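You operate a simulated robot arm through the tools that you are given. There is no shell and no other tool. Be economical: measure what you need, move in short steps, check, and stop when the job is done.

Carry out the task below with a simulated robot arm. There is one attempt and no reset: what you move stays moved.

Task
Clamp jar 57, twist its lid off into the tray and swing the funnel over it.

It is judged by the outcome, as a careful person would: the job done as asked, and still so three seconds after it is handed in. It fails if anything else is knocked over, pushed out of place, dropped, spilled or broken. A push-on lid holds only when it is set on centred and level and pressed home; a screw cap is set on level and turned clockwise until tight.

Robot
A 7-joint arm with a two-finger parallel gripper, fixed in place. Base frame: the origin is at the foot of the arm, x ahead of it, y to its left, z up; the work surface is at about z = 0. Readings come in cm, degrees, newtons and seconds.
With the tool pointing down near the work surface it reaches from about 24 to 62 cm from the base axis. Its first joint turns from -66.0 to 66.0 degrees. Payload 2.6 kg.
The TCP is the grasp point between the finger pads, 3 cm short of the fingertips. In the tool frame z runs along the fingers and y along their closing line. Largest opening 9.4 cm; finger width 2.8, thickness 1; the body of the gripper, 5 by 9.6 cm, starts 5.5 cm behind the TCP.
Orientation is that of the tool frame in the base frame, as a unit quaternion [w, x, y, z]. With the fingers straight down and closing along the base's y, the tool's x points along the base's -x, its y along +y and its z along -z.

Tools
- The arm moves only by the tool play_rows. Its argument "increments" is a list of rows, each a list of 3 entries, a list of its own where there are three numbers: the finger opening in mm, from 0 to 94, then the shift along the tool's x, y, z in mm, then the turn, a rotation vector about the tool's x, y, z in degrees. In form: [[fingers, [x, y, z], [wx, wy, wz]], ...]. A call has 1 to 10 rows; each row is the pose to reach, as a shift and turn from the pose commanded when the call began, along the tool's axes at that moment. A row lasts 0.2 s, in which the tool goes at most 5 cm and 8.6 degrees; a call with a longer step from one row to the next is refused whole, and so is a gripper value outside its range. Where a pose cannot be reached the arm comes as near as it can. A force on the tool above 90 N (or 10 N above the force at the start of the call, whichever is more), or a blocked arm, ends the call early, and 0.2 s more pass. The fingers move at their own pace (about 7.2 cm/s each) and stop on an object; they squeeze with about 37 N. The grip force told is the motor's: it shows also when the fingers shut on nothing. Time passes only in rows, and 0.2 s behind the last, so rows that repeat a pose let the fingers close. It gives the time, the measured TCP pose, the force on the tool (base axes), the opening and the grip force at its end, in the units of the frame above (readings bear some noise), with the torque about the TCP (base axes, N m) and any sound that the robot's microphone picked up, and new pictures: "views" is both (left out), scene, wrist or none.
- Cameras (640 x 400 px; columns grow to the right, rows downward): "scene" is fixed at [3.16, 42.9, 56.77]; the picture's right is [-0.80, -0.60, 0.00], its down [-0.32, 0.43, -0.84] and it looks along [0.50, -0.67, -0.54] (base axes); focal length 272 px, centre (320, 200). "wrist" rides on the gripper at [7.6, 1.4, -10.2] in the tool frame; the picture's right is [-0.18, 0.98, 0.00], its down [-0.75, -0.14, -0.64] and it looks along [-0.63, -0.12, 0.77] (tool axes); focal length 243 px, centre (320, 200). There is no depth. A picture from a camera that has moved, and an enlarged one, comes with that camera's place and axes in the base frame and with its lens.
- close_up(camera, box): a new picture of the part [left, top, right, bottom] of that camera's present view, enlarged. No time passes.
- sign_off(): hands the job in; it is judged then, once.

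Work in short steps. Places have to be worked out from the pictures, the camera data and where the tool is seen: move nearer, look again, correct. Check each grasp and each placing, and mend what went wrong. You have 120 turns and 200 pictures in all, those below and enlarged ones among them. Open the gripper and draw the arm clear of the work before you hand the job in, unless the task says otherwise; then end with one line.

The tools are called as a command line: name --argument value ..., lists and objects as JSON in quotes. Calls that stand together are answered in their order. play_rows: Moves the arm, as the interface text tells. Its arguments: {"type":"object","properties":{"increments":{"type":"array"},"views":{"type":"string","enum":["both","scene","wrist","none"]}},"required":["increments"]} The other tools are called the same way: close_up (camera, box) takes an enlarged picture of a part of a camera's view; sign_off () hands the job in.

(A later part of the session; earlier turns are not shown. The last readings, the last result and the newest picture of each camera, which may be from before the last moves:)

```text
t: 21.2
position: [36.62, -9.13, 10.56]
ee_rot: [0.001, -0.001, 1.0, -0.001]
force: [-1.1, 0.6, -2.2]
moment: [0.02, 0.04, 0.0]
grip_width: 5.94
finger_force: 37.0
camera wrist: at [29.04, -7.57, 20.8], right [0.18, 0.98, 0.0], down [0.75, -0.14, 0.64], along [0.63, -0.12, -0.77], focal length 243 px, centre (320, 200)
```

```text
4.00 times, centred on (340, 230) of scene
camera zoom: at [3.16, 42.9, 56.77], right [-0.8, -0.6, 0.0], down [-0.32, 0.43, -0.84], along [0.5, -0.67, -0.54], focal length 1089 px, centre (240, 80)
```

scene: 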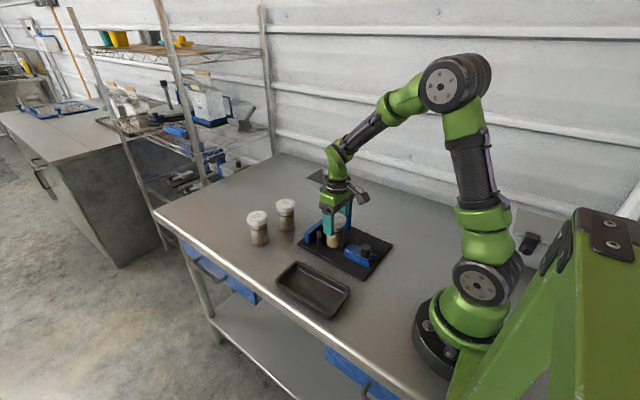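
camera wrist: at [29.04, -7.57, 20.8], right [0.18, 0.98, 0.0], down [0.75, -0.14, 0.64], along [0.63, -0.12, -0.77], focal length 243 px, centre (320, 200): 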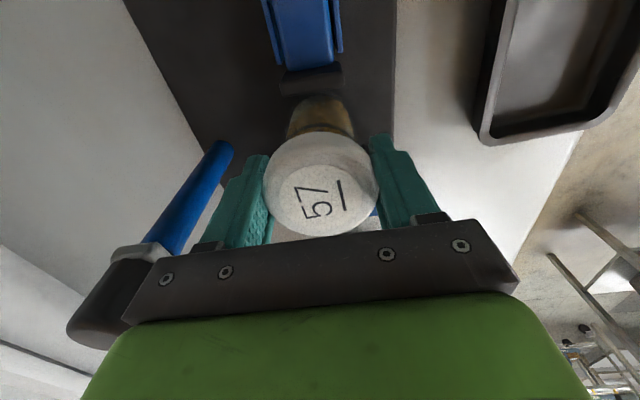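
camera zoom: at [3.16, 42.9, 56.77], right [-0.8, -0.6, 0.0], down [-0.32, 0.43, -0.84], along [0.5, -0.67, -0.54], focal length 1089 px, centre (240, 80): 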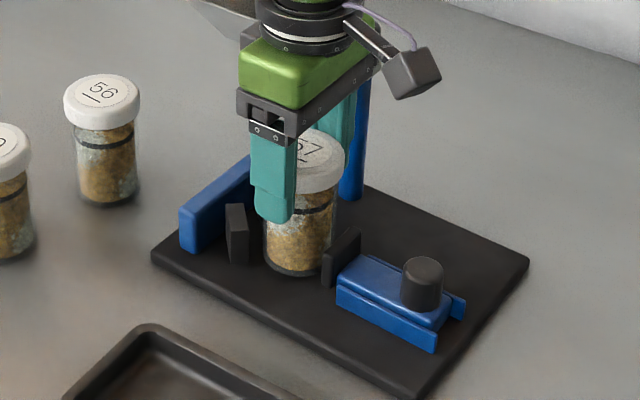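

No contact this time and the jar is between V and pad. Lowering the last millimetres in small steps.

play_rows --increments '[[50, [0, 0, 2], [0, 0, 0]], [50, [0, 0, 4], [0, 0, 0]], [50, [0, 0, 6], [0, 0, 0]], [50, [0, 0, 8], [0, 0, 0]], [50, [0, 0, 10], [0, 0, 0]]]' --views "wrist"

close_up --camera "scene" --box '[290, 180, 390, 280]'

```text
t: 22.4
position: [36.87, -9.19, 9.81]
ee_rot: [0.004, 0.0, 1.0, 0.001]
force: [-8.8, 2.9, 44.6]
moment: [0.05, -0.16, -0.12]
grip_width: 5.94
finger_force: 37.0
camera wrist: at [29.2, -7.58, 20.09], right [0.18, 0.98, 0.0], down [0.75, -0.14, 0.65], along [0.64, -0.12, -0.76], focal length 243 px, centre (320, 200)
```

wrist: 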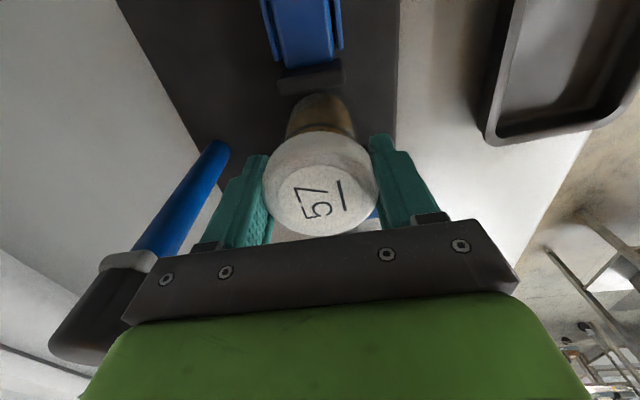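

```text
4.00 times, centred on (340, 230) of scene
camera zoom: at [3.13, 42.91, 56.77], right [-0.8, -0.6, 0.0], down [-0.32, 0.43, -0.84], along [0.5, -0.67, -0.54], focal length 1089 px, centre (240, 80)
```

zoom: 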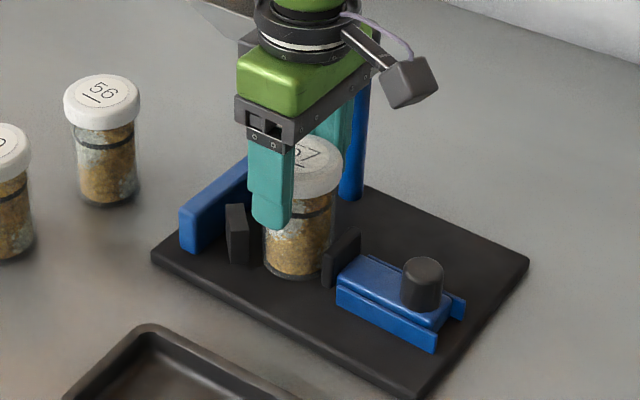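

The jar touched the plate at TCP z ≈ 9.85. Relieving the load and sliding it +x gently toward the V until it seats.

play_rows --increments '[[50, [0, 0, -3], [0, 0, 0]], [50, [-2, 0, -3], [0, 0, 0]], [50, [-4, 0, -3], [0, 0, 0]], [50, [-6, 0, -3], [0, 0, 0]], [50, [-8, 0, -3], [0, 0, 0]], [50, [-10, 0, -3], [0, 0, 0]]]' --views "wrist"

close_up --camera "scene" --box '[290, 180, 390, 280]'

```text
t: 23.8
position: [37.64, -9.27, 9.9]
ee_rot: [0.0, 0.0, 1.0, 0.0]
force: [-8.3, -2.0, 19.8]
moment: [-0.11, 0.22, -0.03]
grip_width: 5.89
finger_force: 37.4
camera wrist: at [30.08, -7.61, 20.14], right [0.18, 0.98, 0.0], down [0.75, -0.14, 0.64], along [0.63, -0.12, -0.77], focal length 243 px, centre (320, 200)
```

wrist: 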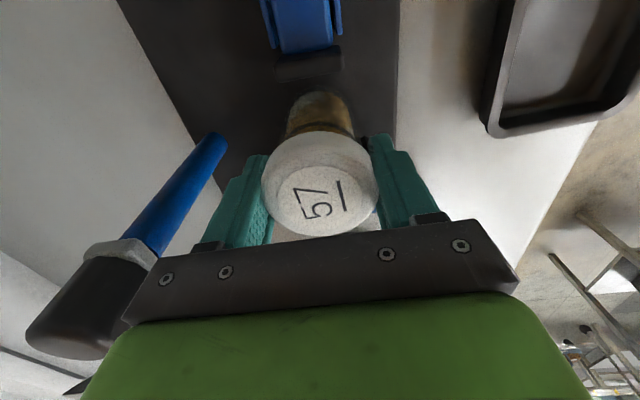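

```text
4.00 times, centred on (340, 230) of scene
camera zoom: at [3.15, 42.9, 56.77], right [-0.8, -0.6, 0.0], down [-0.32, 0.43, -0.84], along [0.5, -0.67, -0.54], focal length 1089 px, centre (240, 80)
```

zoom: 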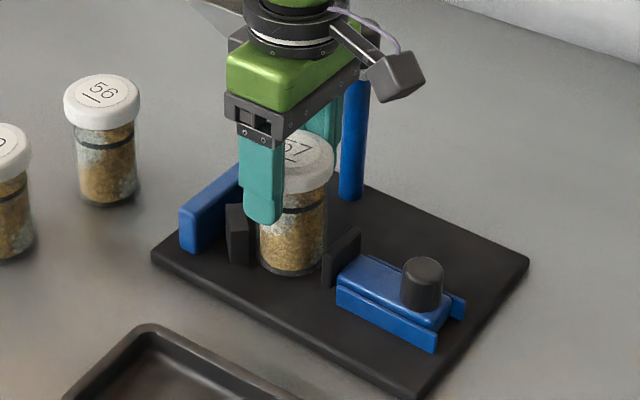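

The jar is moved toward the V and stands upright. Releasing and rising well clear.

play_rows --increments '[[50, [2, 0, -1], [0, 0, 0]], [80, [2, 0, -1], [0, 0, 0]], [80, [2, 0, -1], [0, 0, 0]], [80, [2, 0, -25], [0, 0, 0]], [80, [2, 0, -60], [0, 0, 0]], [80, [2, 0, -100], [0, 0, 0]], [80, [2, 0, -110], [0, 0, 0]], [80, [2, 0, -110], [0, 0, 0]]]'

close_up --camera "scene" --box '[290, 180, 390, 280]'

close_up --camera "wrist" --box '[140, 0, 440, 190]'

```text
t: 25.6
position: [37.42, -9.23, 20.96]
ee_rot: [0.001, 0.001, 1.0, 0.001]
force: [0.2, -0.2, 0.2]
moment: [0.01, 0.01, 0.01]
grip_width: 8.01
finger_force: 0.0
camera wrist: at [29.81, -7.63, 31.19], right [0.18, 0.98, 0.0], down [0.75, -0.14, 0.64], along [0.63, -0.12, -0.77], focal length 243 px, centre (320, 200)
```

scene: 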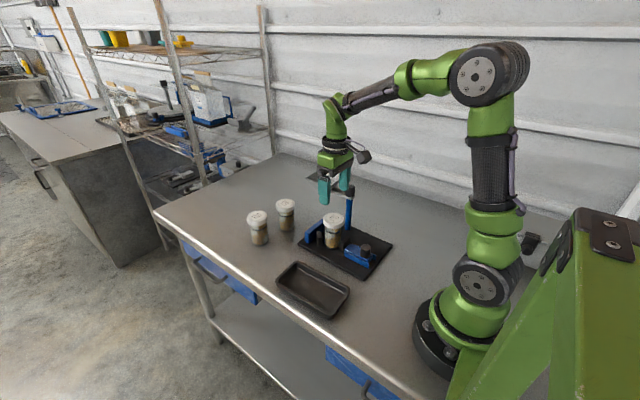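
wrist: 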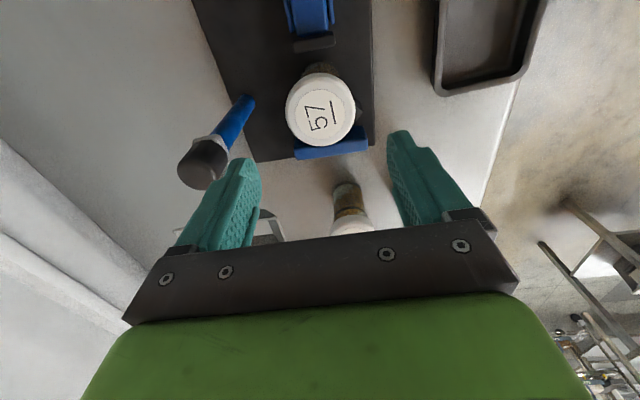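

```text
4.00 times, centred on (340, 230) of scene
camera zoom: at [3.16, 42.9, 56.77], right [-0.8, -0.6, 0.0], down [-0.32, 0.43, -0.84], along [0.5, -0.67, -0.54], focal length 1089 px, centre (240, 80)
```

zoom: 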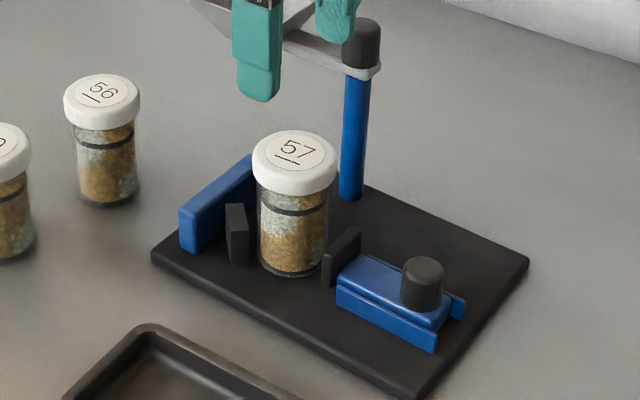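

```text
2.11 times, centred on (290, 95) of wrist
camera zoom: at [29.81, -7.63, 31.19], right [0.18, 0.98, 0.0], down [0.75, -0.14, 0.64], along [0.63, -0.12, -0.77], focal length 511 px, centre (383, 421)
```

zoom: 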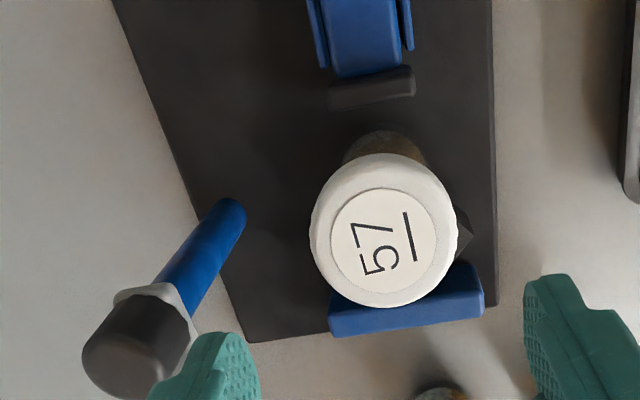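

Jar 57 stands in the V. Next the slider: moving above its knob to examine it.

play_rows --increments '[[80, [35, 2, 0], [0, 0, 0]], [80, [70, 2, 0], [0, 0, 0]], [80, [100, 2, 20], [0, 0, 0]], [80, [100, 2, 40], [0, 0, 0]], [80, [100, 2, 40], [0, 0, 0]]]'

close_up --camera "wrist" --box '[180, 60, 480, 250]'

```text
t: 26.8
position: [27.46, -8.89, 16.84]
ee_rot: [-0.001, 0.0, 1.0, 0.0]
force: [-0.8, -0.6, 0.5]
moment: [0.01, -0.02, -0.01]
grip_width: 8.01
finger_force: 0.1
camera wrist: at [19.88, -7.25, 27.04], right [0.18, 0.98, 0.0], down [0.75, -0.14, 0.64], along [0.63, -0.12, -0.77], focal length 243 px, centre (320, 200)
```

scene: 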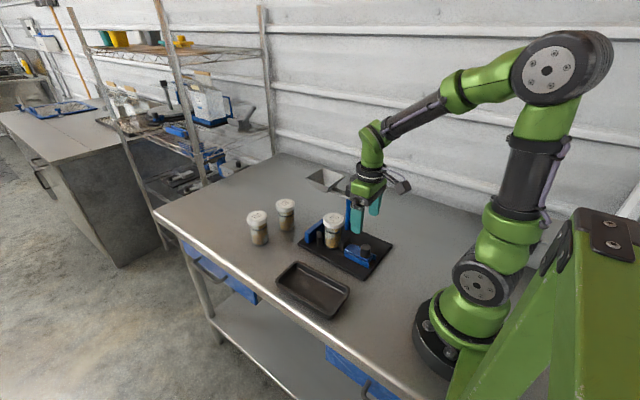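
wrist: 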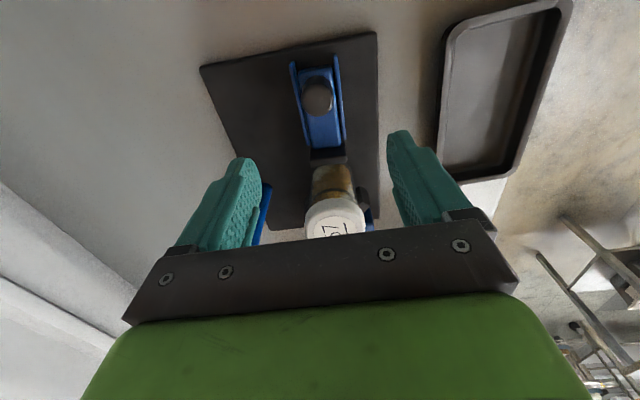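

```text
2.11 times, centred on (330, 155) of wrist
camera zoom: at [19.88, -7.25, 27.04], right [0.18, 0.98, 0.0], down [0.75, -0.14, 0.64], along [0.63, -0.12, -0.77], focal length 511 px, centre (299, 295)
```

zoom: 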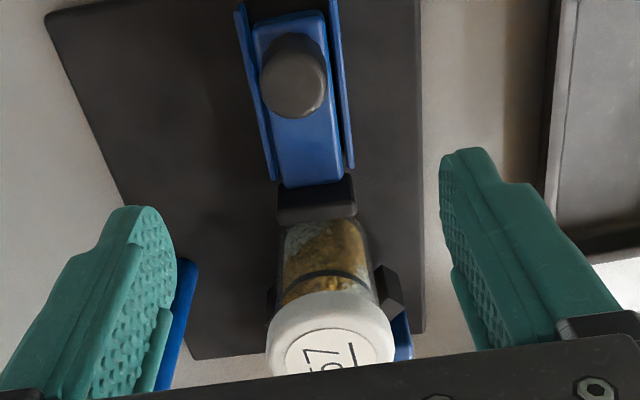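

Knob is at about (26.3, -8.75), top near z 6, about 2.6 cm wide. Lowering with fingers half open around it.

play_rows --increments '[[60, [11, 1, 0], [0, 0, 0]], [60, [11, 1, 40], [0, 0, 0]], [60, [11, 1, 75], [0, 0, 0]], [60, [11, 1, 95], [0, 0, 0]], [60, [11, 1, 95], [0, 0, 0]]]'

close_up --camera "scene" --box '[300, 190, 420, 290]'

```text
t: 28.0
position: [26.32, -8.79, 7.37]
ee_rot: [0.0, 0.0, 1.0, 0.0]
force: [-0.1, 0.3, 0.3]
moment: [-0.01, -0.01, -0.01]
grip_width: 5.98
finger_force: 0.1
camera wrist: at [18.68, -7.25, 17.59], right [0.18, 0.98, 0.0], down [0.75, -0.14, 0.64], along [0.63, -0.12, -0.77], focal length 243 px, centre (320, 200)
```

scene: 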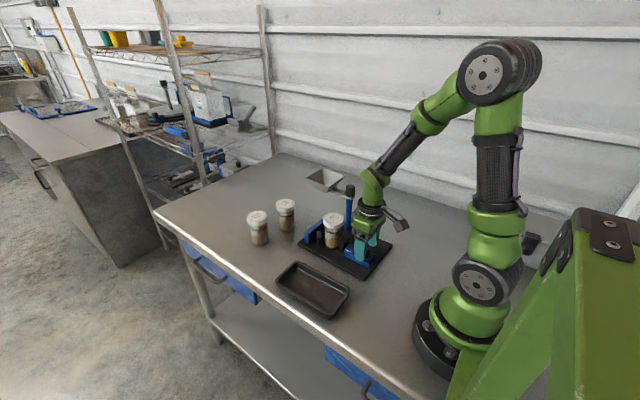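
wrist: 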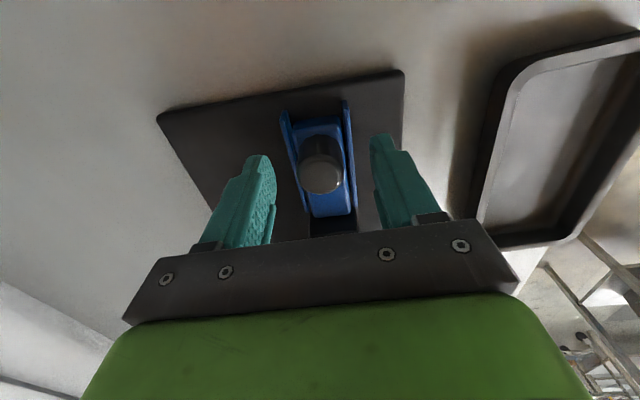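

```text
4.00 times, centred on (360, 240) of scene
camera zoom: at [3.16, 42.9, 56.77], right [-0.8, -0.6, 0.0], down [-0.32, 0.43, -0.84], along [0.5, -0.67, -0.54], focal length 1089 px, centre (160, 40)
```

zoom: 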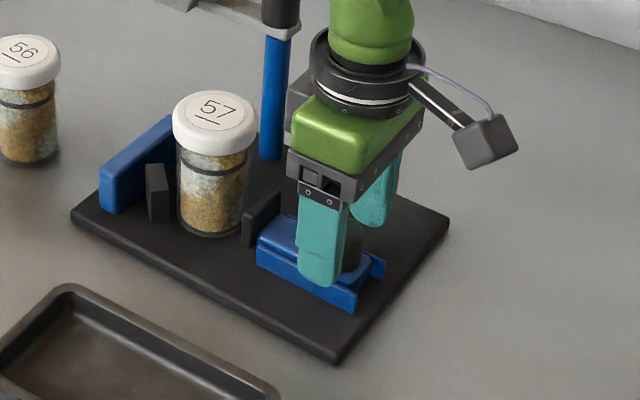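

Knob lies between the fingers. Closing on it.

play_rows --increments '[[60, [0, 1, 3], [0, 0, 0]], [10, [0, 1, 3], [0, 0, 0]], [10, [0, 1, 3], [0, 0, 0]], [10, [0, 1, 3], [0, 0, 0]]]' --views "wrist"

```text
t: 29.0
position: [26.26, -8.84, 7.05]
ee_rot: [0.001, 0.001, 1.0, 0.0]
force: [3.3, -8.2, 0.4]
moment: [-0.68, -0.13, -0.52]
grip_width: 2.7
finger_force: 36.9
camera wrist: at [18.74, -7.2, 17.37], right [0.19, 0.98, 0.0], down [0.75, -0.14, 0.64], along [0.63, -0.12, -0.77], focal length 243 px, centre (320, 200)
```

wrist: 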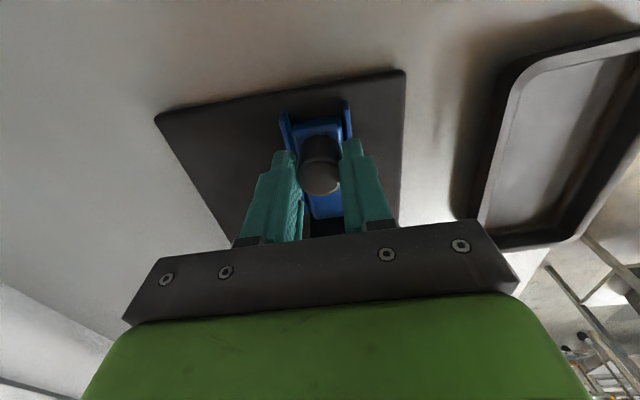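

Knob gripped (2.7 cm). Sliding it +x toward the jar in small steps, easing the 1 mm side offset.

play_rows --increments '[[10, [0, -1, 0], [0, 0, 0]], [10, [-3, -1, 0], [0, 0, 0]], [10, [-6, -1, 0], [0, 0, 0]], [10, [-9, -1, 0], [0, 0, 0]], [10, [-12, -1, 0], [0, 0, 0]], [10, [-15, -1, 0], [0, 0, 0]]]'

close_up --camera "scene" --box '[300, 190, 420, 290]'

```text
t: 30.4
position: [27.85, -8.81, 7.11]
ee_rot: [0.0, -0.001, 1.0, 0.0]
force: [-1.6, 1.1, 0.3]
moment: [-0.12, -0.45, 0.27]
grip_width: 2.7
finger_force: 36.9
camera wrist: at [20.32, -7.24, 17.39], right [0.18, 0.98, 0.0], down [0.75, -0.14, 0.64], along [0.63, -0.12, -0.77], focal length 243 px, centre (320, 200)
```

scene: 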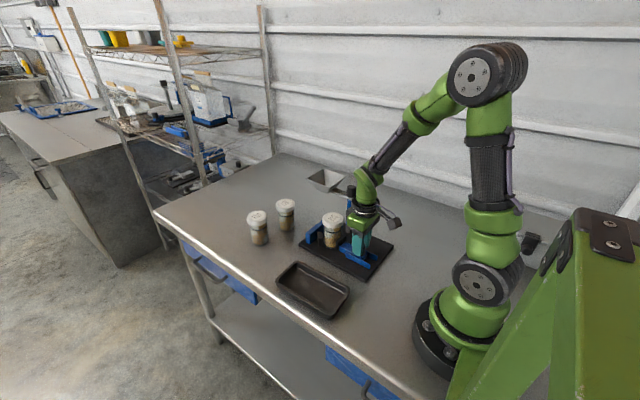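
wrist: 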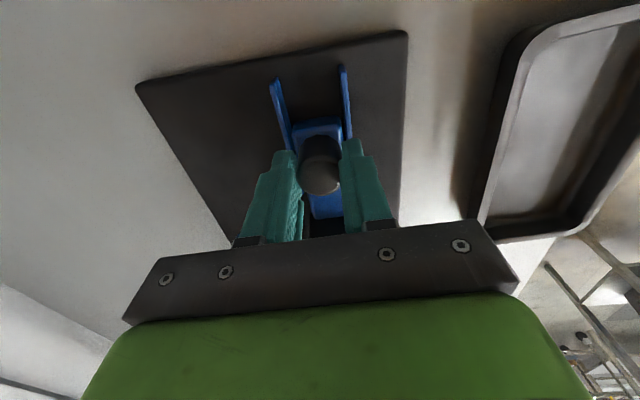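

```text
4.00 times, centred on (360, 240) of scene
camera zoom: at [3.16, 42.9, 56.77], right [-0.8, -0.6, 0.0], down [-0.32, 0.43, -0.84], along [0.5, -0.67, -0.54], focal length 1089 px, centre (160, 40)
```

zoom: 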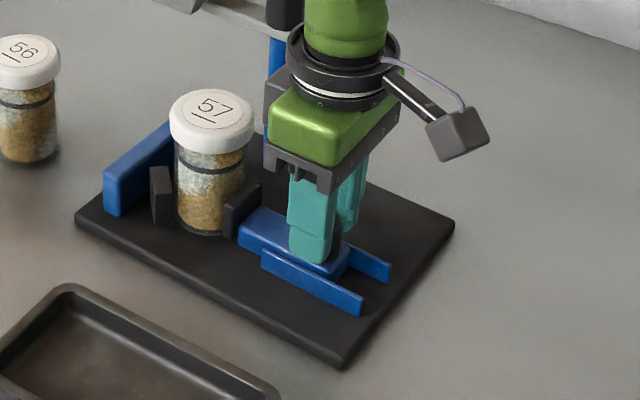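

The slider runs freely and the pad is near the jar. Continuing in 2 mm steps until resistance.

play_rows --increments '[[10, [-2, 0, 0], [0, 0, 0]], [10, [-4, 0, 0], [0, 0, 0]], [10, [-6, 0, 0], [0, 0, 0]], [10, [-8, 0, 0], [0, 0, 0]]]' --views "wrist"

close_up --camera "scene" --box '[300, 190, 420, 290]'

```text
t: 31.4
position: [28.25, -8.83, 6.99]
ee_rot: [-0.007, 0.005, 1.0, 0.002]
force: [-48.2, -1.9, 44.1]
moment: [-0.55, 0.93, -0.08]
grip_width: 2.72
finger_force: 36.5
camera wrist: at [20.76, -7.2, 17.39], right [0.19, 0.98, 0.0], down [0.76, -0.15, 0.63], along [0.62, -0.12, -0.78], focal length 243 px, centre (320, 200)
```

wrist: 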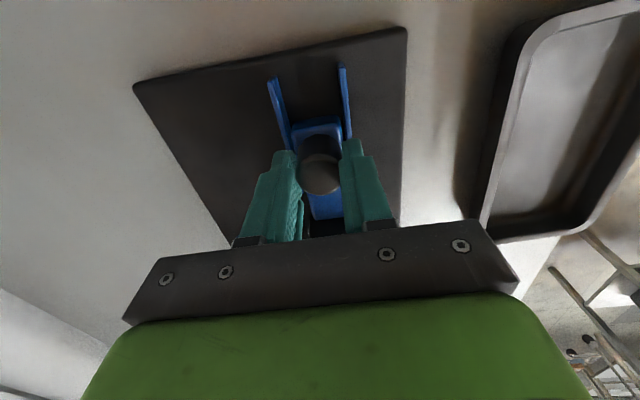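

```text
4.00 times, centred on (360, 240) of scene
camera zoom: at [3.14, 42.91, 56.76], right [-0.8, -0.6, 0.0], down [-0.32, 0.43, -0.84], along [0.5, -0.67, -0.54], focal length 1089 px, centre (160, 40)
```

zoom: 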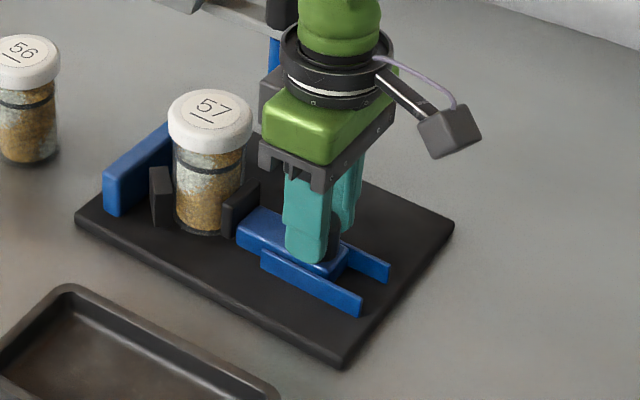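

Solid resistance (48 N): pad, jar and V are in contact. Relieving the push, opening and checking whether the jaw stays.

play_rows --increments '[[10, [5, 0, 0], [0, 0, 0]], [50, [5, 0, 0], [0, 0, 0]], [50, [5, 0, 0], [0, 0, 0]], [50, [5, 0, -45], [0, 0, 0]], [50, [5, 0, -90], [0, 0, 0]], [50, [5, 0, -90], [0, 0, 0]]]' --views "wrist"

close_up --camera "scene" --box '[300, 190, 420, 290]'

close_up --camera "wrist" --box '[180, 40, 480, 230]'

```text
t: 32.8
position: [27.98, -8.84, 16.11]
ee_rot: [0.0, 0.0, 1.0, -0.001]
force: [0.3, 0.9, 0.5]
moment: [-0.04, -0.01, 0.02]
grip_width: 5.01
finger_force: 0.0
camera wrist: at [20.45, -7.28, 26.28], right [0.18, 0.98, 0.0], down [0.75, -0.14, 0.64], along [0.63, -0.12, -0.77], focal length 243 px, centre (320, 200)
```

wrist: 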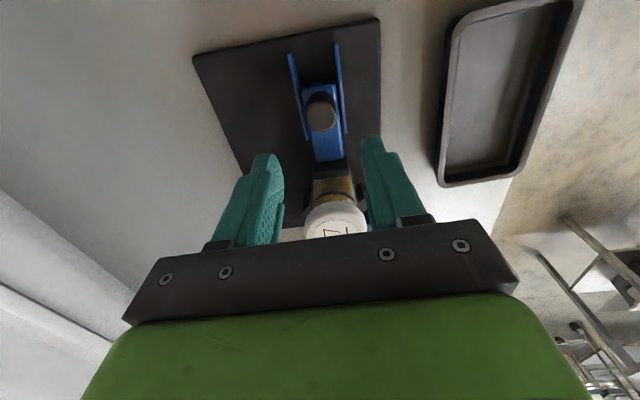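

```text
4.00 times, centred on (360, 240) of scene
camera zoom: at [3.16, 42.9, 56.77], right [-0.8, -0.6, 0.0], down [-0.32, 0.43, -0.84], along [0.5, -0.67, -0.54], focal length 1089 px, centre (160, 40)
```

zoom: 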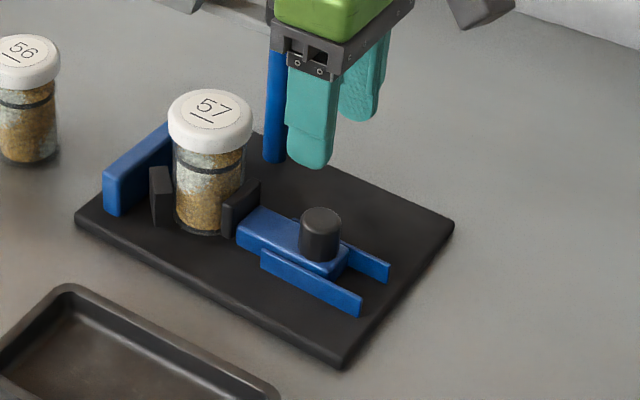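

```text
2.11 times, centred on (330, 135) of wrist
camera zoom: at [20.45, -7.28, 26.28], right [0.18, 0.98, 0.0], down [0.75, -0.14, 0.64], along [0.63, -0.12, -0.77], focal length 511 px, centre (299, 337)
```

zoom: 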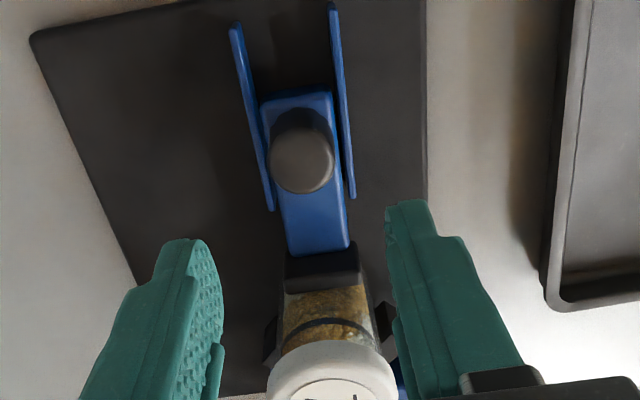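

The jaw stays against the jar. Now moving above jar 57 to measure its lid before twisting.

play_rows --increments '[[94, [0, 0, -40], [0, 0, 0]], [94, [-35, 0, -50], [0, 0, 0]], [94, [-70, 0, -50], [0, 0, 0]], [94, [-105, -2, -50], [0, 0, 0]], [94, [-105, -2, -25], [0, 0, 0]], [94, [-105, -2, -25], [0, 0, 0]]]' --views "wrist"

close_up --camera "wrist" --box '[170, 20, 470, 210]'

```text
t: 34.2
position: [38.84, -9.03, 18.56]
ee_rot: [-0.001, 0.001, 1.0, 0.0]
force: [0.3, 0.2, 0.0]
moment: [-0.01, 0.0, 0.03]
grip_width: 9.41
finger_force: 0.2
camera wrist: at [31.24, -7.39, 28.87], right [0.18, 0.98, 0.0], down [0.75, -0.14, 0.64], along [0.63, -0.12, -0.77], focal length 243 px, centre (320, 200)
```

wrist: 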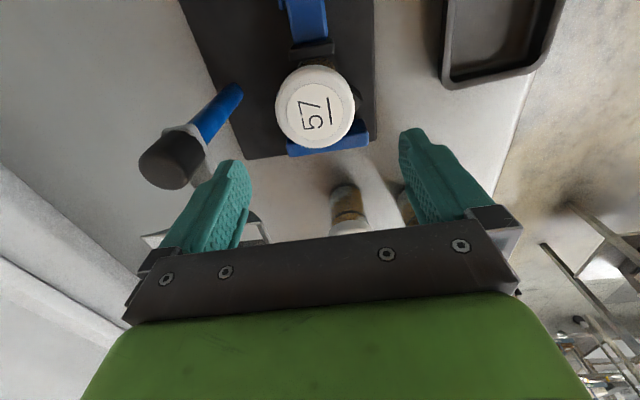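

```text
2.11 times, centred on (320, 115) of wrist
camera zoom: at [31.24, -7.39, 28.87], right [0.18, 0.98, 0.0], down [0.75, -0.14, 0.64], along [0.63, -0.12, -0.77], focal length 511 px, centre (320, 379)
```

zoom: 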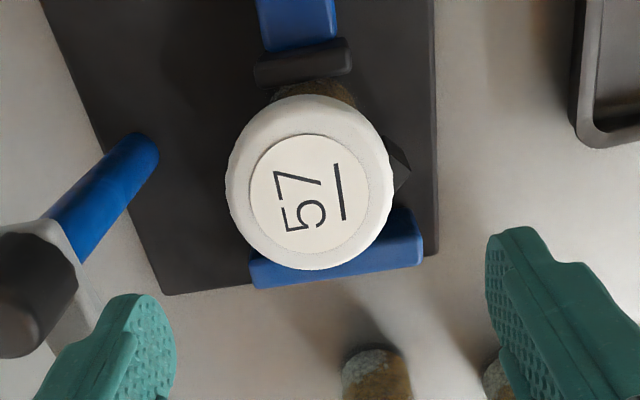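

Lid centre at about (37.7, -8.8), top near 10.7. Shifting onto it and turning the hand 80° clockwise (seen from above), so that the untwist stroke keeps the camera away from the post.

play_rows --increments '[[94, [5, 0, 0], [0, 0, 8]], [94, [11, 2, 0], [0, 0, 16]], [94, [11, 2, 0], [0, 0, 24]], [94, [11, 2, 0], [0, 0, 32]], [94, [11, 2, 0], [0, 0, 40]], [94, [11, 2, 0], [0, 0, 48]], [94, [11, 2, 0], [0, 0, 56]], [94, [11, 2, 0], [0, 0, 64]], [94, [11, 2, 0], [0, 0, 72]], [94, [11, 2, 0], [0, 0, 80]]]'

```text
t: 36.4
position: [37.65, -8.79, 18.58]
ee_rot: [0.001, 0.644, 0.765, 0.0]
force: [-0.9, -0.2, -0.8]
moment: [0.01, -0.02, 0.03]
grip_width: 9.4
finger_force: 0.1
camera wrist: at [37.76, -0.94, 28.9], right [1.0, -0.01, 0.0], down [-0.01, -0.77, 0.64], along [-0.01, -0.64, -0.77], focal length 243 px, centre (320, 200)
```

scene: 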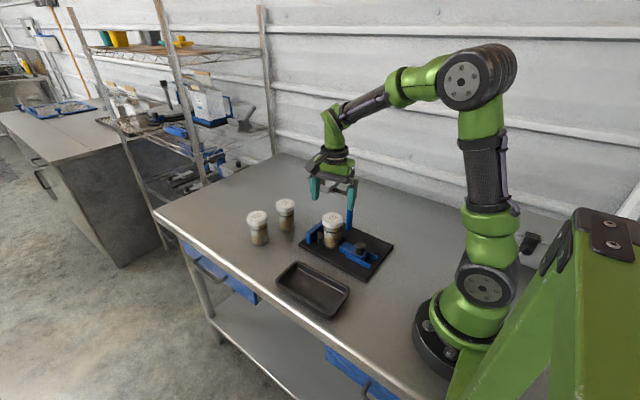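
wrist: 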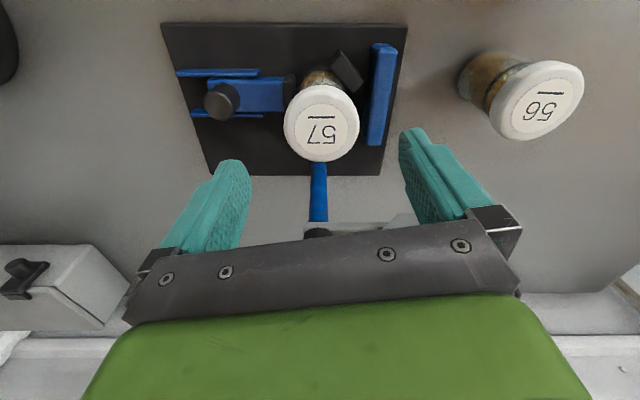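

Confirmed lid centre (37.75, -8.65) from this new angle. Lowering around the lid.

play_rows --increments '[[94, [1, 1, 0], [0, 0, 0]], [94, [1, 1, 40], [0, 0, 0]], [94, [1, 1, 70], [0, 0, 0]], [94, [1, 1, 87], [0, 0, 0]], [94, [1, 1, 87], [0, 0, 0]]]'

close_up --camera "scene" --box '[280, 170, 400, 270]'

```text
t: 37.6
position: [37.68, -8.65, 9.8]
ee_rot: [0.0, 0.642, 0.767, 0.0]
force: [-0.9, -0.8, 0.2]
moment: [0.04, 0.02, 0.02]
grip_width: 9.4
finger_force: 0.0
camera wrist: at [37.78, -0.74, 20.06], right [1.0, -0.01, 0.0], down [-0.01, -0.77, 0.64], along [-0.01, -0.64, -0.77], focal length 243 px, centre (320, 200)
```

scene: 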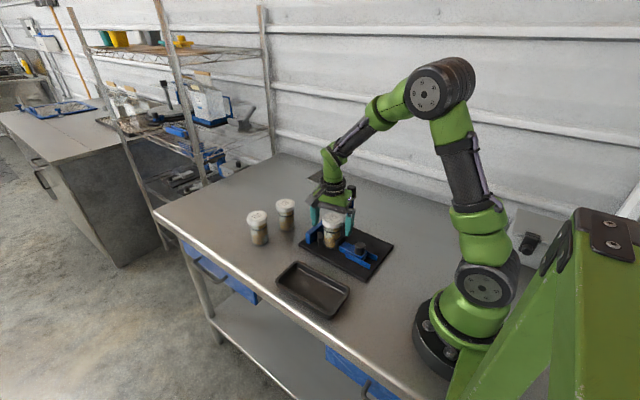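
wrist: 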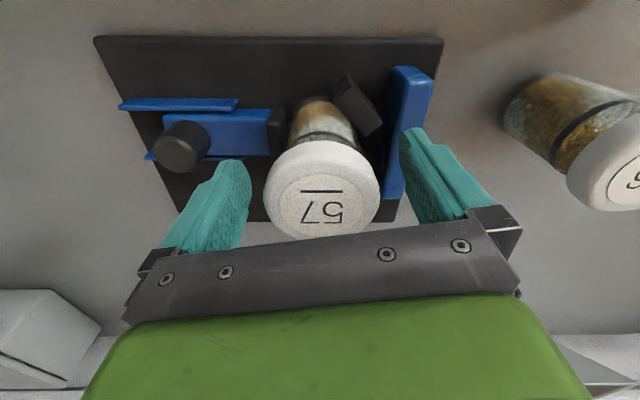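

```text
4.00 times, centred on (340, 220) of scene
camera zoom: at [3.16, 42.9, 56.77], right [-0.8, -0.6, 0.0], down [-0.32, 0.43, -0.84], along [0.5, -0.67, -0.54], focal length 1089 px, centre (240, 120)
```

zoom: 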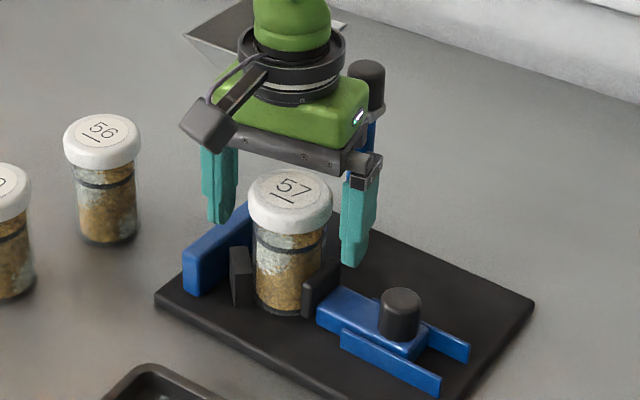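

Well centred. Closing on the lid.

play_rows --increments '[[50, [-1, 0, 0], [0, 0, 0]], [50, [-1, 0, 0], [0, 0, 0]], [50, [-1, 0, 0], [0, 0, 0]], [50, [-1, 0, 0], [0, 0, -5]], [50, [-1, 0, 0], [0, 0, -10]], [50, [-1, 0, 0], [0, 0, -10]]]' --views "wrist"

close_up --camera "scene" --box '[280, 170, 400, 270]'

```text
t: 39.0
position: [37.61, -8.7, 9.79]
ee_rot: [-0.002, 0.573, 0.82, 0.0]
force: [-8.1, 5.4, 0.9]
moment: [-0.02, 0.06, -0.03]
grip_width: 6.03
finger_force: 37.2
camera wrist: at [36.43, -1.01, 20.1], right [0.99, 0.16, 0.0], down [0.13, -0.76, 0.64], along [0.1, -0.63, -0.77], focal length 243 px, centre (320, 200)
```

wrist: 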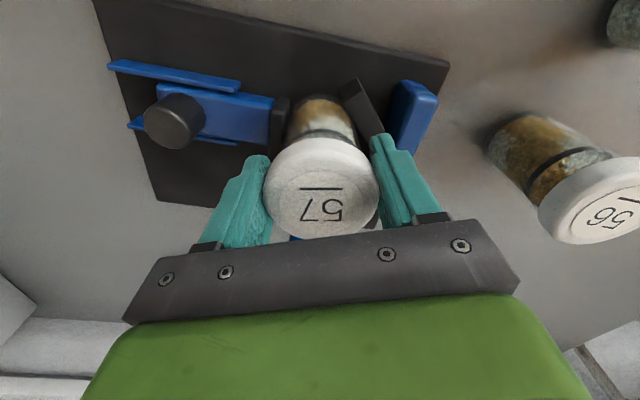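

```text
4.00 times, centred on (340, 220) of scene
camera zoom: at [3.15, 42.9, 56.77], right [-0.8, -0.6, 0.0], down [-0.32, 0.43, -0.84], along [0.5, -0.67, -0.54], focal length 1089 px, centre (240, 120)
```

zoom: 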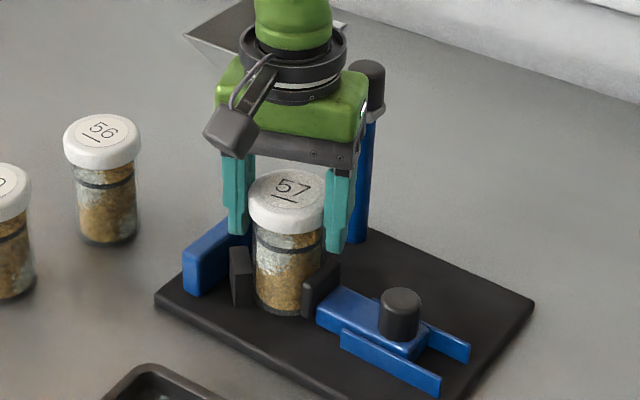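

The lid turns with the hand at low torque. Continuing the counterclockwise stroke by 70°.

play_rows --increments '[[50, [0, 0, 0], [0, 0, -8]], [50, [0, 0, 0], [0, 0, -16]], [50, [0, 0, 0], [0, 0, -24]], [50, [0, 0, 0], [0, 0, -32]], [50, [0, 0, 0], [0, 0, -40]], [50, [0, 0, 0], [0, 0, -48]], [50, [0, 0, 0], [0, 0, -56]], [50, [0, 0, 0], [0, 0, -64]], [50, [0, 0, 0], [0, 0, -70]], [50, [0, 0, 0], [0, 0, -70]]]' --views "wrist"

close_up --camera "scene" --box '[280, 170, 400, 270]'

```text
t: 41.2
position: [37.71, -8.99, 10.02]
ee_rot: [0.0, 0.0, 1.0, 0.0]
force: [-10.3, -10.5, -0.3]
moment: [-0.08, 0.08, -0.02]
grip_width: 5.99
finger_force: 36.7
camera wrist: at [30.12, -7.32, 20.19], right [0.18, 0.98, 0.0], down [0.75, -0.14, 0.64], along [0.63, -0.12, -0.77], focal length 243 px, centre (320, 200)
```

wrist: 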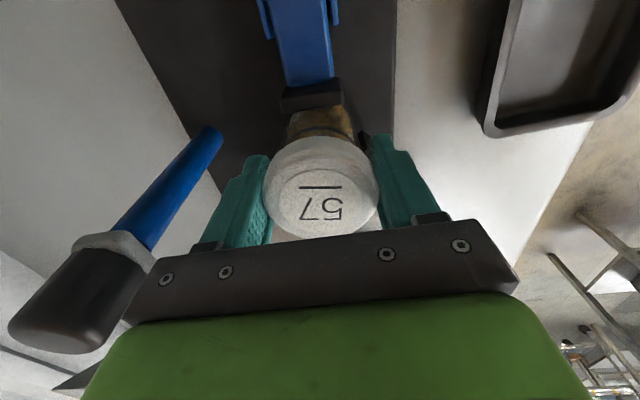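

```text
4.00 times, centred on (340, 220) of scene
camera zoom: at [3.16, 42.9, 56.77], right [-0.8, -0.6, 0.0], down [-0.32, 0.43, -0.84], along [0.5, -0.67, -0.54], focal length 1089 px, centre (240, 120)
```

zoom: 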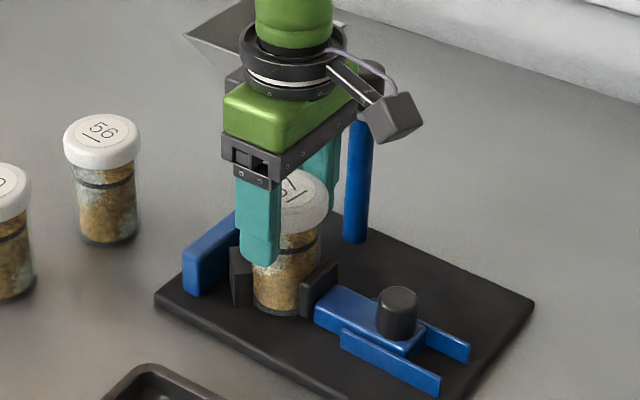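

The lid mark turned with the hand. I'll open, rise, turn back and compare the jar body to see whether the body stayed put.

play_rows --increments '[[85, [0, 0, 0], [0, 0, 0]], [85, [0, 0, 0], [0, 0, 0]], [85, [0, 0, -40], [0, 0, 0]], [85, [0, 0, -80], [0, 0, 0]], [85, [0, 0, -80], [0, 0, 0]]]' --views "wrist"

close_up --camera "scene" --box '[305, 190, 375, 260]'

```text
t: 42.4
position: [37.67, -8.89, 17.76]
ee_rot: [0.0, 0.0, 1.0, 0.0]
force: [1.6, -0.7, 0.8]
moment: [-0.02, 0.01, 0.0]
grip_width: 8.49
finger_force: 0.0
camera wrist: at [30.0, -7.29, 28.1], right [0.18, 0.98, 0.0], down [0.75, -0.14, 0.64], along [0.63, -0.12, -0.77], focal length 243 px, centre (320, 200)
```

wrist: 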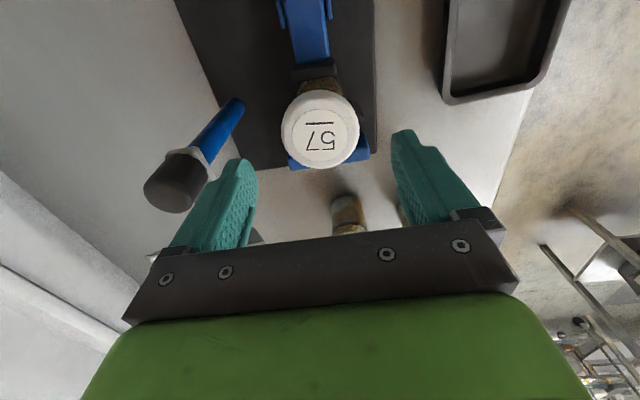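

```text
5.71 times, centred on (340, 225) of scene
camera zoom: at [3.16, 42.9, 56.77], right [-0.8, -0.6, 0.0], down [-0.32, 0.43, -0.84], along [0.5, -0.67, -0.54], focal length 1556 px, centre (206, 57)
```

zoom: 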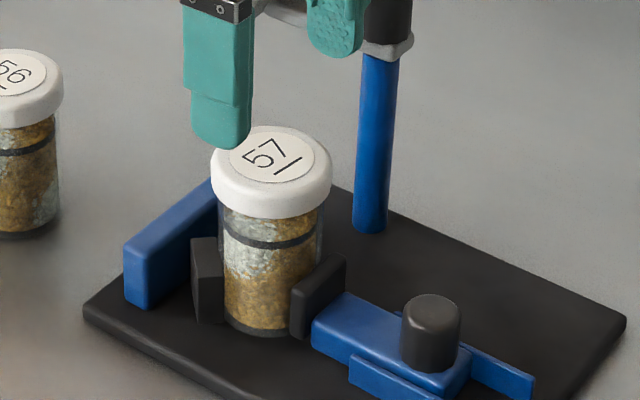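

The body pattern looks unchanged and the lid sits about 2 mm higher, so it is unscrewing. Turning back 80° clockwise and lowering again for the next stroke.

play_rows --increments '[[94, [0, 1, 0], [0, 0, 8.5]], [94, [0, 1, 0], [0, 0, 17]], [94, [0, 1, 0], [0, 0, 25.5]], [94, [0, 1, 0], [0, 0, 34]], [94, [0, 1, 0], [0, 0, 42.5]], [94, [0, 1, 0], [0, 0, 51]], [94, [0, 1, 10], [0, 0, 59.5]], [94, [0, 1, 35], [0, 0, 68]], [94, [0, 1, 60], [0, 0, 76]], [94, [0, 1, 76], [0, 0, 80]]]' --views "wrist"

```text
t: 44.6
position: [37.91, -8.92, 10.35]
ee_rot: [0.0, 0.644, 0.765, -0.001]
force: [0.2, -0.5, -0.4]
moment: [-0.01, -0.02, 0.0]
grip_width: 9.42
finger_force: 0.0
camera wrist: at [37.92, -0.94, 20.65], right [1.0, -0.01, 0.0], down [-0.01, -0.77, 0.64], along [-0.01, -0.64, -0.77], focal length 243 px, centre (320, 200)
```

wrist: 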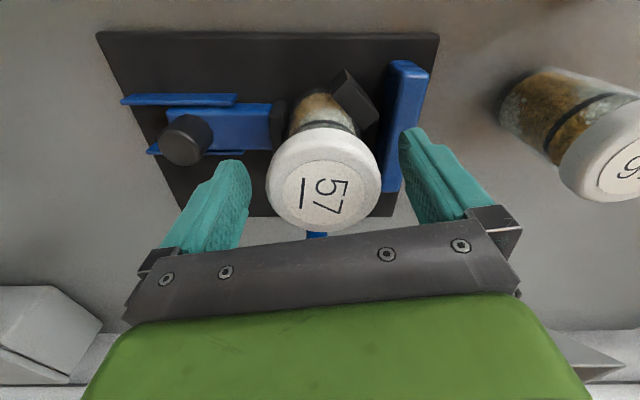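

Body pattern is unchanged, so the clamp holds. Centering 3 mm, closing and twisting again, with a slight rise to follow the thread.

play_rows --increments '[[94, [3, 0, 0], [0, 0, 0]], [50, [3, 0, 0], [0, 0, 0]], [50, [3, 0, 0], [0, 0, 0]], [50, [3, 0, 0], [0, 0, 0]], [50, [3, 0, 0], [0, 0, -8]], [50, [3, 0, 0], [0, 0, -16]], [50, [3, 0, -0.5], [0, 0, -24]], [50, [3, 0, -0.5], [0, 0, -32]], [50, [3, 0, -1], [0, 0, -40]], [50, [3, 0, -1], [0, 0, -48]]]' --views "none"

play_rows --increments '[[50, [0, 0, -0.5], [0, 0, -8]], [50, [0, 0, -0.5], [0, 0, -16]], [50, [0, 0, -1], [0, 0, -24]], [50, [0, 0, -1], [0, 0, -32]], [50, [0, 0, -1.5], [0, 0, -40]], [50, [0, 0, -1.5], [0, 0, -48]], [50, [0, 0, -2], [0, 0, -56]], [50, [0, 0, -2], [0, 0, -56]]]' --views "wrist"

close_up --camera "scene" --box '[305, 190, 375, 260]'

```text
t: 46.8
position: [37.63, -8.6, 10.32]
ee_rot: [0.0, 0.275, 0.961, 0.0]
force: [-3.5, -9.3, -1.2]
moment: [-0.14, 0.06, -0.09]
grip_width: 6.06
finger_force: 37.0
```

```text
t: 48.6
position: [37.81, -8.46, 10.75]
ee_rot: [0.003, -0.21, 0.978, -0.001]
force: [-3.4, -17.0, 18.9]
moment: [-0.1, -0.27, 0.0]
grip_width: 6.07
finger_force: 37.1
camera wrist: at [30.19, -10.14, 20.93], right [-0.23, 0.97, 0.0], down [0.74, 0.18, 0.65], along [0.63, 0.15, -0.76], focal length 243 px, centre (320, 200)
```

wrist: 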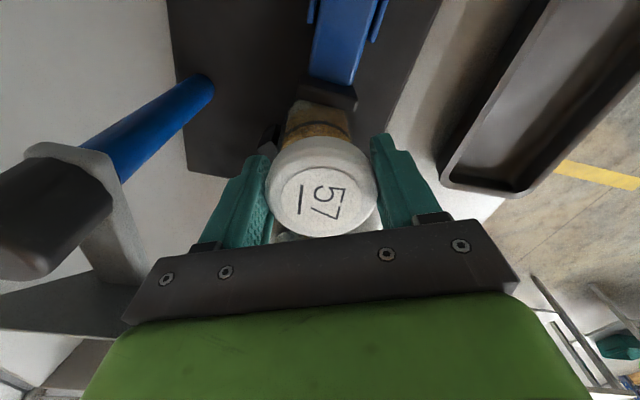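

```text
5.71 times, centred on (340, 225) of scene
camera zoom: at [3.15, 42.9, 56.77], right [-0.8, -0.6, 0.0], down [-0.32, 0.43, -0.84], along [0.5, -0.67, -0.54], focal length 1556 px, centre (206, 57)
```

zoom: 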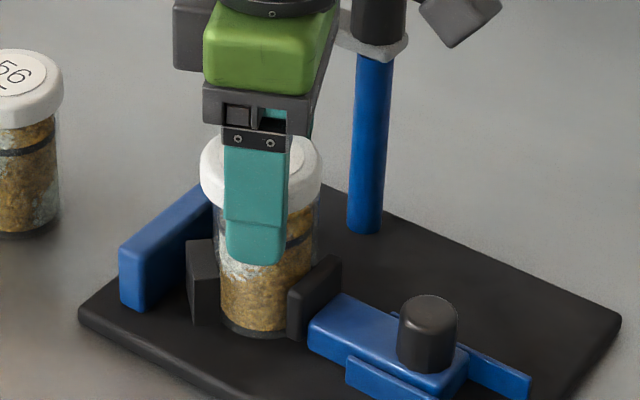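

190° turned so far; the lid is rising and pushes up on the fingers (19 N). Opening to relieve, rising a bit and swinging back for another stroke.

play_rows --increments '[[94, [0, 0, -2], [0, 0, 0]], [94, [0, 0, -2], [0, 0, 0]], [94, [0, 0, -2], [0, 0, 8]], [94, [0, 0, -2], [0, 0, 16]], [94, [0, 0, -2], [0, 0, 24]], [94, [0, 0, -2], [0, 0, 32]], [94, [0, 0, -2], [0, 0, 40]], [94, [0, 0, -2], [0, 0, 48]], [94, [0, 0, -2], [0, 0, 56]], [94, [0, 0, -2], [0, 0, 56]]]' --views "none"

play_rows --increments '[[94, [0, 0, 0], [0, 0, 8]], [94, [0, 0, 0], [0, 0, 16]], [94, [0, 0, 0], [0, 0, 24]], [94, [0, 0, 0], [0, 0, 32]], [94, [0, 0, 0], [0, 0, 40]], [94, [0, 0, 0], [0, 0, 48]], [94, [0, 0, 0], [0, 0, 48]]]' --views "wrist"

close_up --camera "scene" --box '[305, 190, 375, 260]'

```text
t: 50.8
position: [37.68, -8.44, 10.82]
ee_rot: [0.001, 0.276, 0.961, 0.0]
force: [-0.3, -0.5, -0.1]
moment: [-0.03, -0.01, -0.02]
grip_width: 9.42
finger_force: 0.0
```

```text
t: 52.4
position: [37.56, -8.5, 10.73]
ee_rot: [-0.001, 0.643, 0.766, 0.0]
force: [-0.5, -0.3, -0.1]
moment: [0.03, -0.02, 0.03]
grip_width: 9.43
finger_force: 0.1
camera wrist: at [37.74, -0.56, 21.06], right [1.0, -0.01, 0.0], down [-0.01, -0.77, 0.64], along [-0.01, -0.64, -0.77], focal length 243 px, centre (320, 200)
```

wrist: 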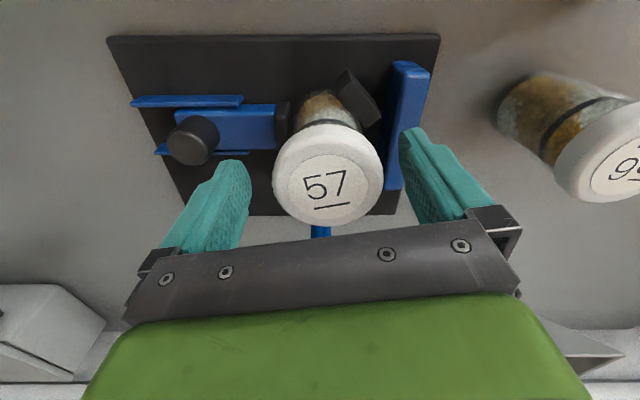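

```text
5.71 times, centred on (340, 225) of scene
camera zoom: at [3.16, 42.9, 56.77], right [-0.8, -0.6, 0.0], down [-0.32, 0.43, -0.84], along [0.5, -0.67, -0.54], focal length 1556 px, centre (206, 57)
```

zoom: 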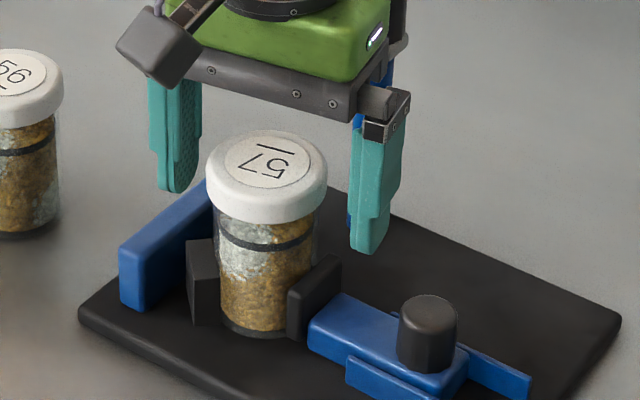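

Body still fixed; total 190° turned. The lid centre now reads about (37.9, -8.1), so I recenter, lower 4 mm, grip, and twist again.

play_rows --increments '[[94, [3, 4, 4], [0, 0, 0]], [50, [3, 4, 4], [0, 0, 0]], [50, [3, 4, 4], [0, 0, 0]], [50, [3, 4, 4], [0, 0, 0]], [50, [3, 4, 4], [0, 0, 0]]]' --views "none"

play_rows --increments '[[50, [0, 0, 0], [0, 0, -8]], [50, [0, 0, 0], [0, 0, -16]], [50, [0, 0, 0], [0, 0, -24]], [50, [0, 0, 0], [0, 0, -32]], [50, [0, 0, 0], [0, 0, -40]], [50, [0, 0, 0], [0, 0, -48]], [50, [0, 0, 0], [0, 0, -48]]]' --views "none"

```text
t: 53.6
position: [37.97, -8.16, 10.36]
ee_rot: [0.001, 0.643, 0.766, 0.0]
force: [1.5, 0.4, 0.9]
moment: [-0.03, 0.05, 0.01]
grip_width: 6.03
finger_force: 37.3
```

```text
t: 55.2
position: [37.91, -8.29, 10.37]
ee_rot: [-0.001, 0.275, 0.962, 0.0]
force: [-16.6, -15.4, 15.4]
moment: [-0.22, 0.4, -0.18]
grip_width: 6.03
finger_force: 36.8
```

Side forces of 16 N show the grip is slightly off the lid axis. Shifting 3 mm toward -x,-y and 1.5 mm up while twisting on.

play_rows --increments '[[50, [0, -2, -1], [0, 0, 0]], [50, [0, -3, -1.5], [0, 0, -4]], [50, [0, -3, -1.5], [0, 0, -12]], [50, [0, -3, -1.5], [0, 0, -20]], [50, [0, -3, -1.5], [0, 0, -20]]]' --views "wrist"

close_up --camera "scene" --box '[305, 190, 375, 260]'

```text
t: 56.4
position: [37.76, -8.39, 10.59]
ee_rot: [-0.001, 0.104, 0.995, -0.001]
force: [-9.6, -15.0, -0.6]
moment: [-0.21, 0.18, -0.19]
grip_width: 6.01
finger_force: 36.9
camera wrist: at [30.68, -5.25, 20.82], right [0.38, 0.92, 0.0], down [0.71, -0.29, 0.64], along [0.59, -0.25, -0.77], focal length 243 px, centre (320, 200)
```

wrist: 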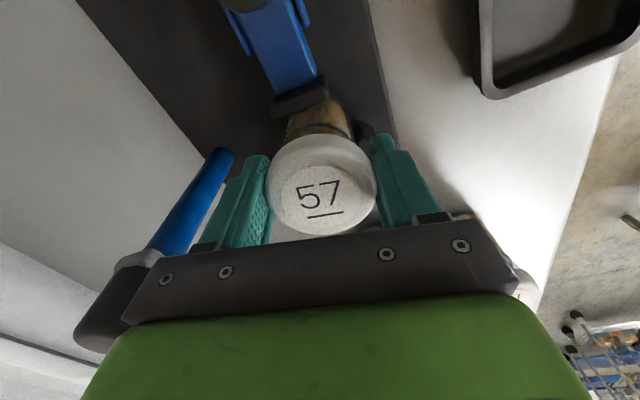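

```text
5.71 times, centred on (340, 225) of scene
camera zoom: at [3.16, 42.9, 56.77], right [-0.8, -0.6, 0.0], down [-0.32, 0.43, -0.84], along [0.5, -0.67, -0.54], focal length 1556 px, centre (206, 57)
```

zoom: 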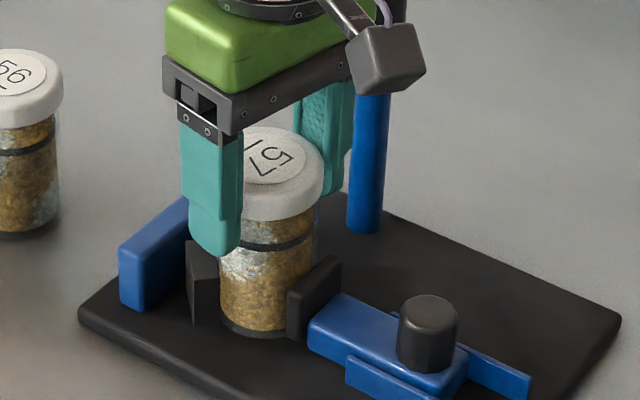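

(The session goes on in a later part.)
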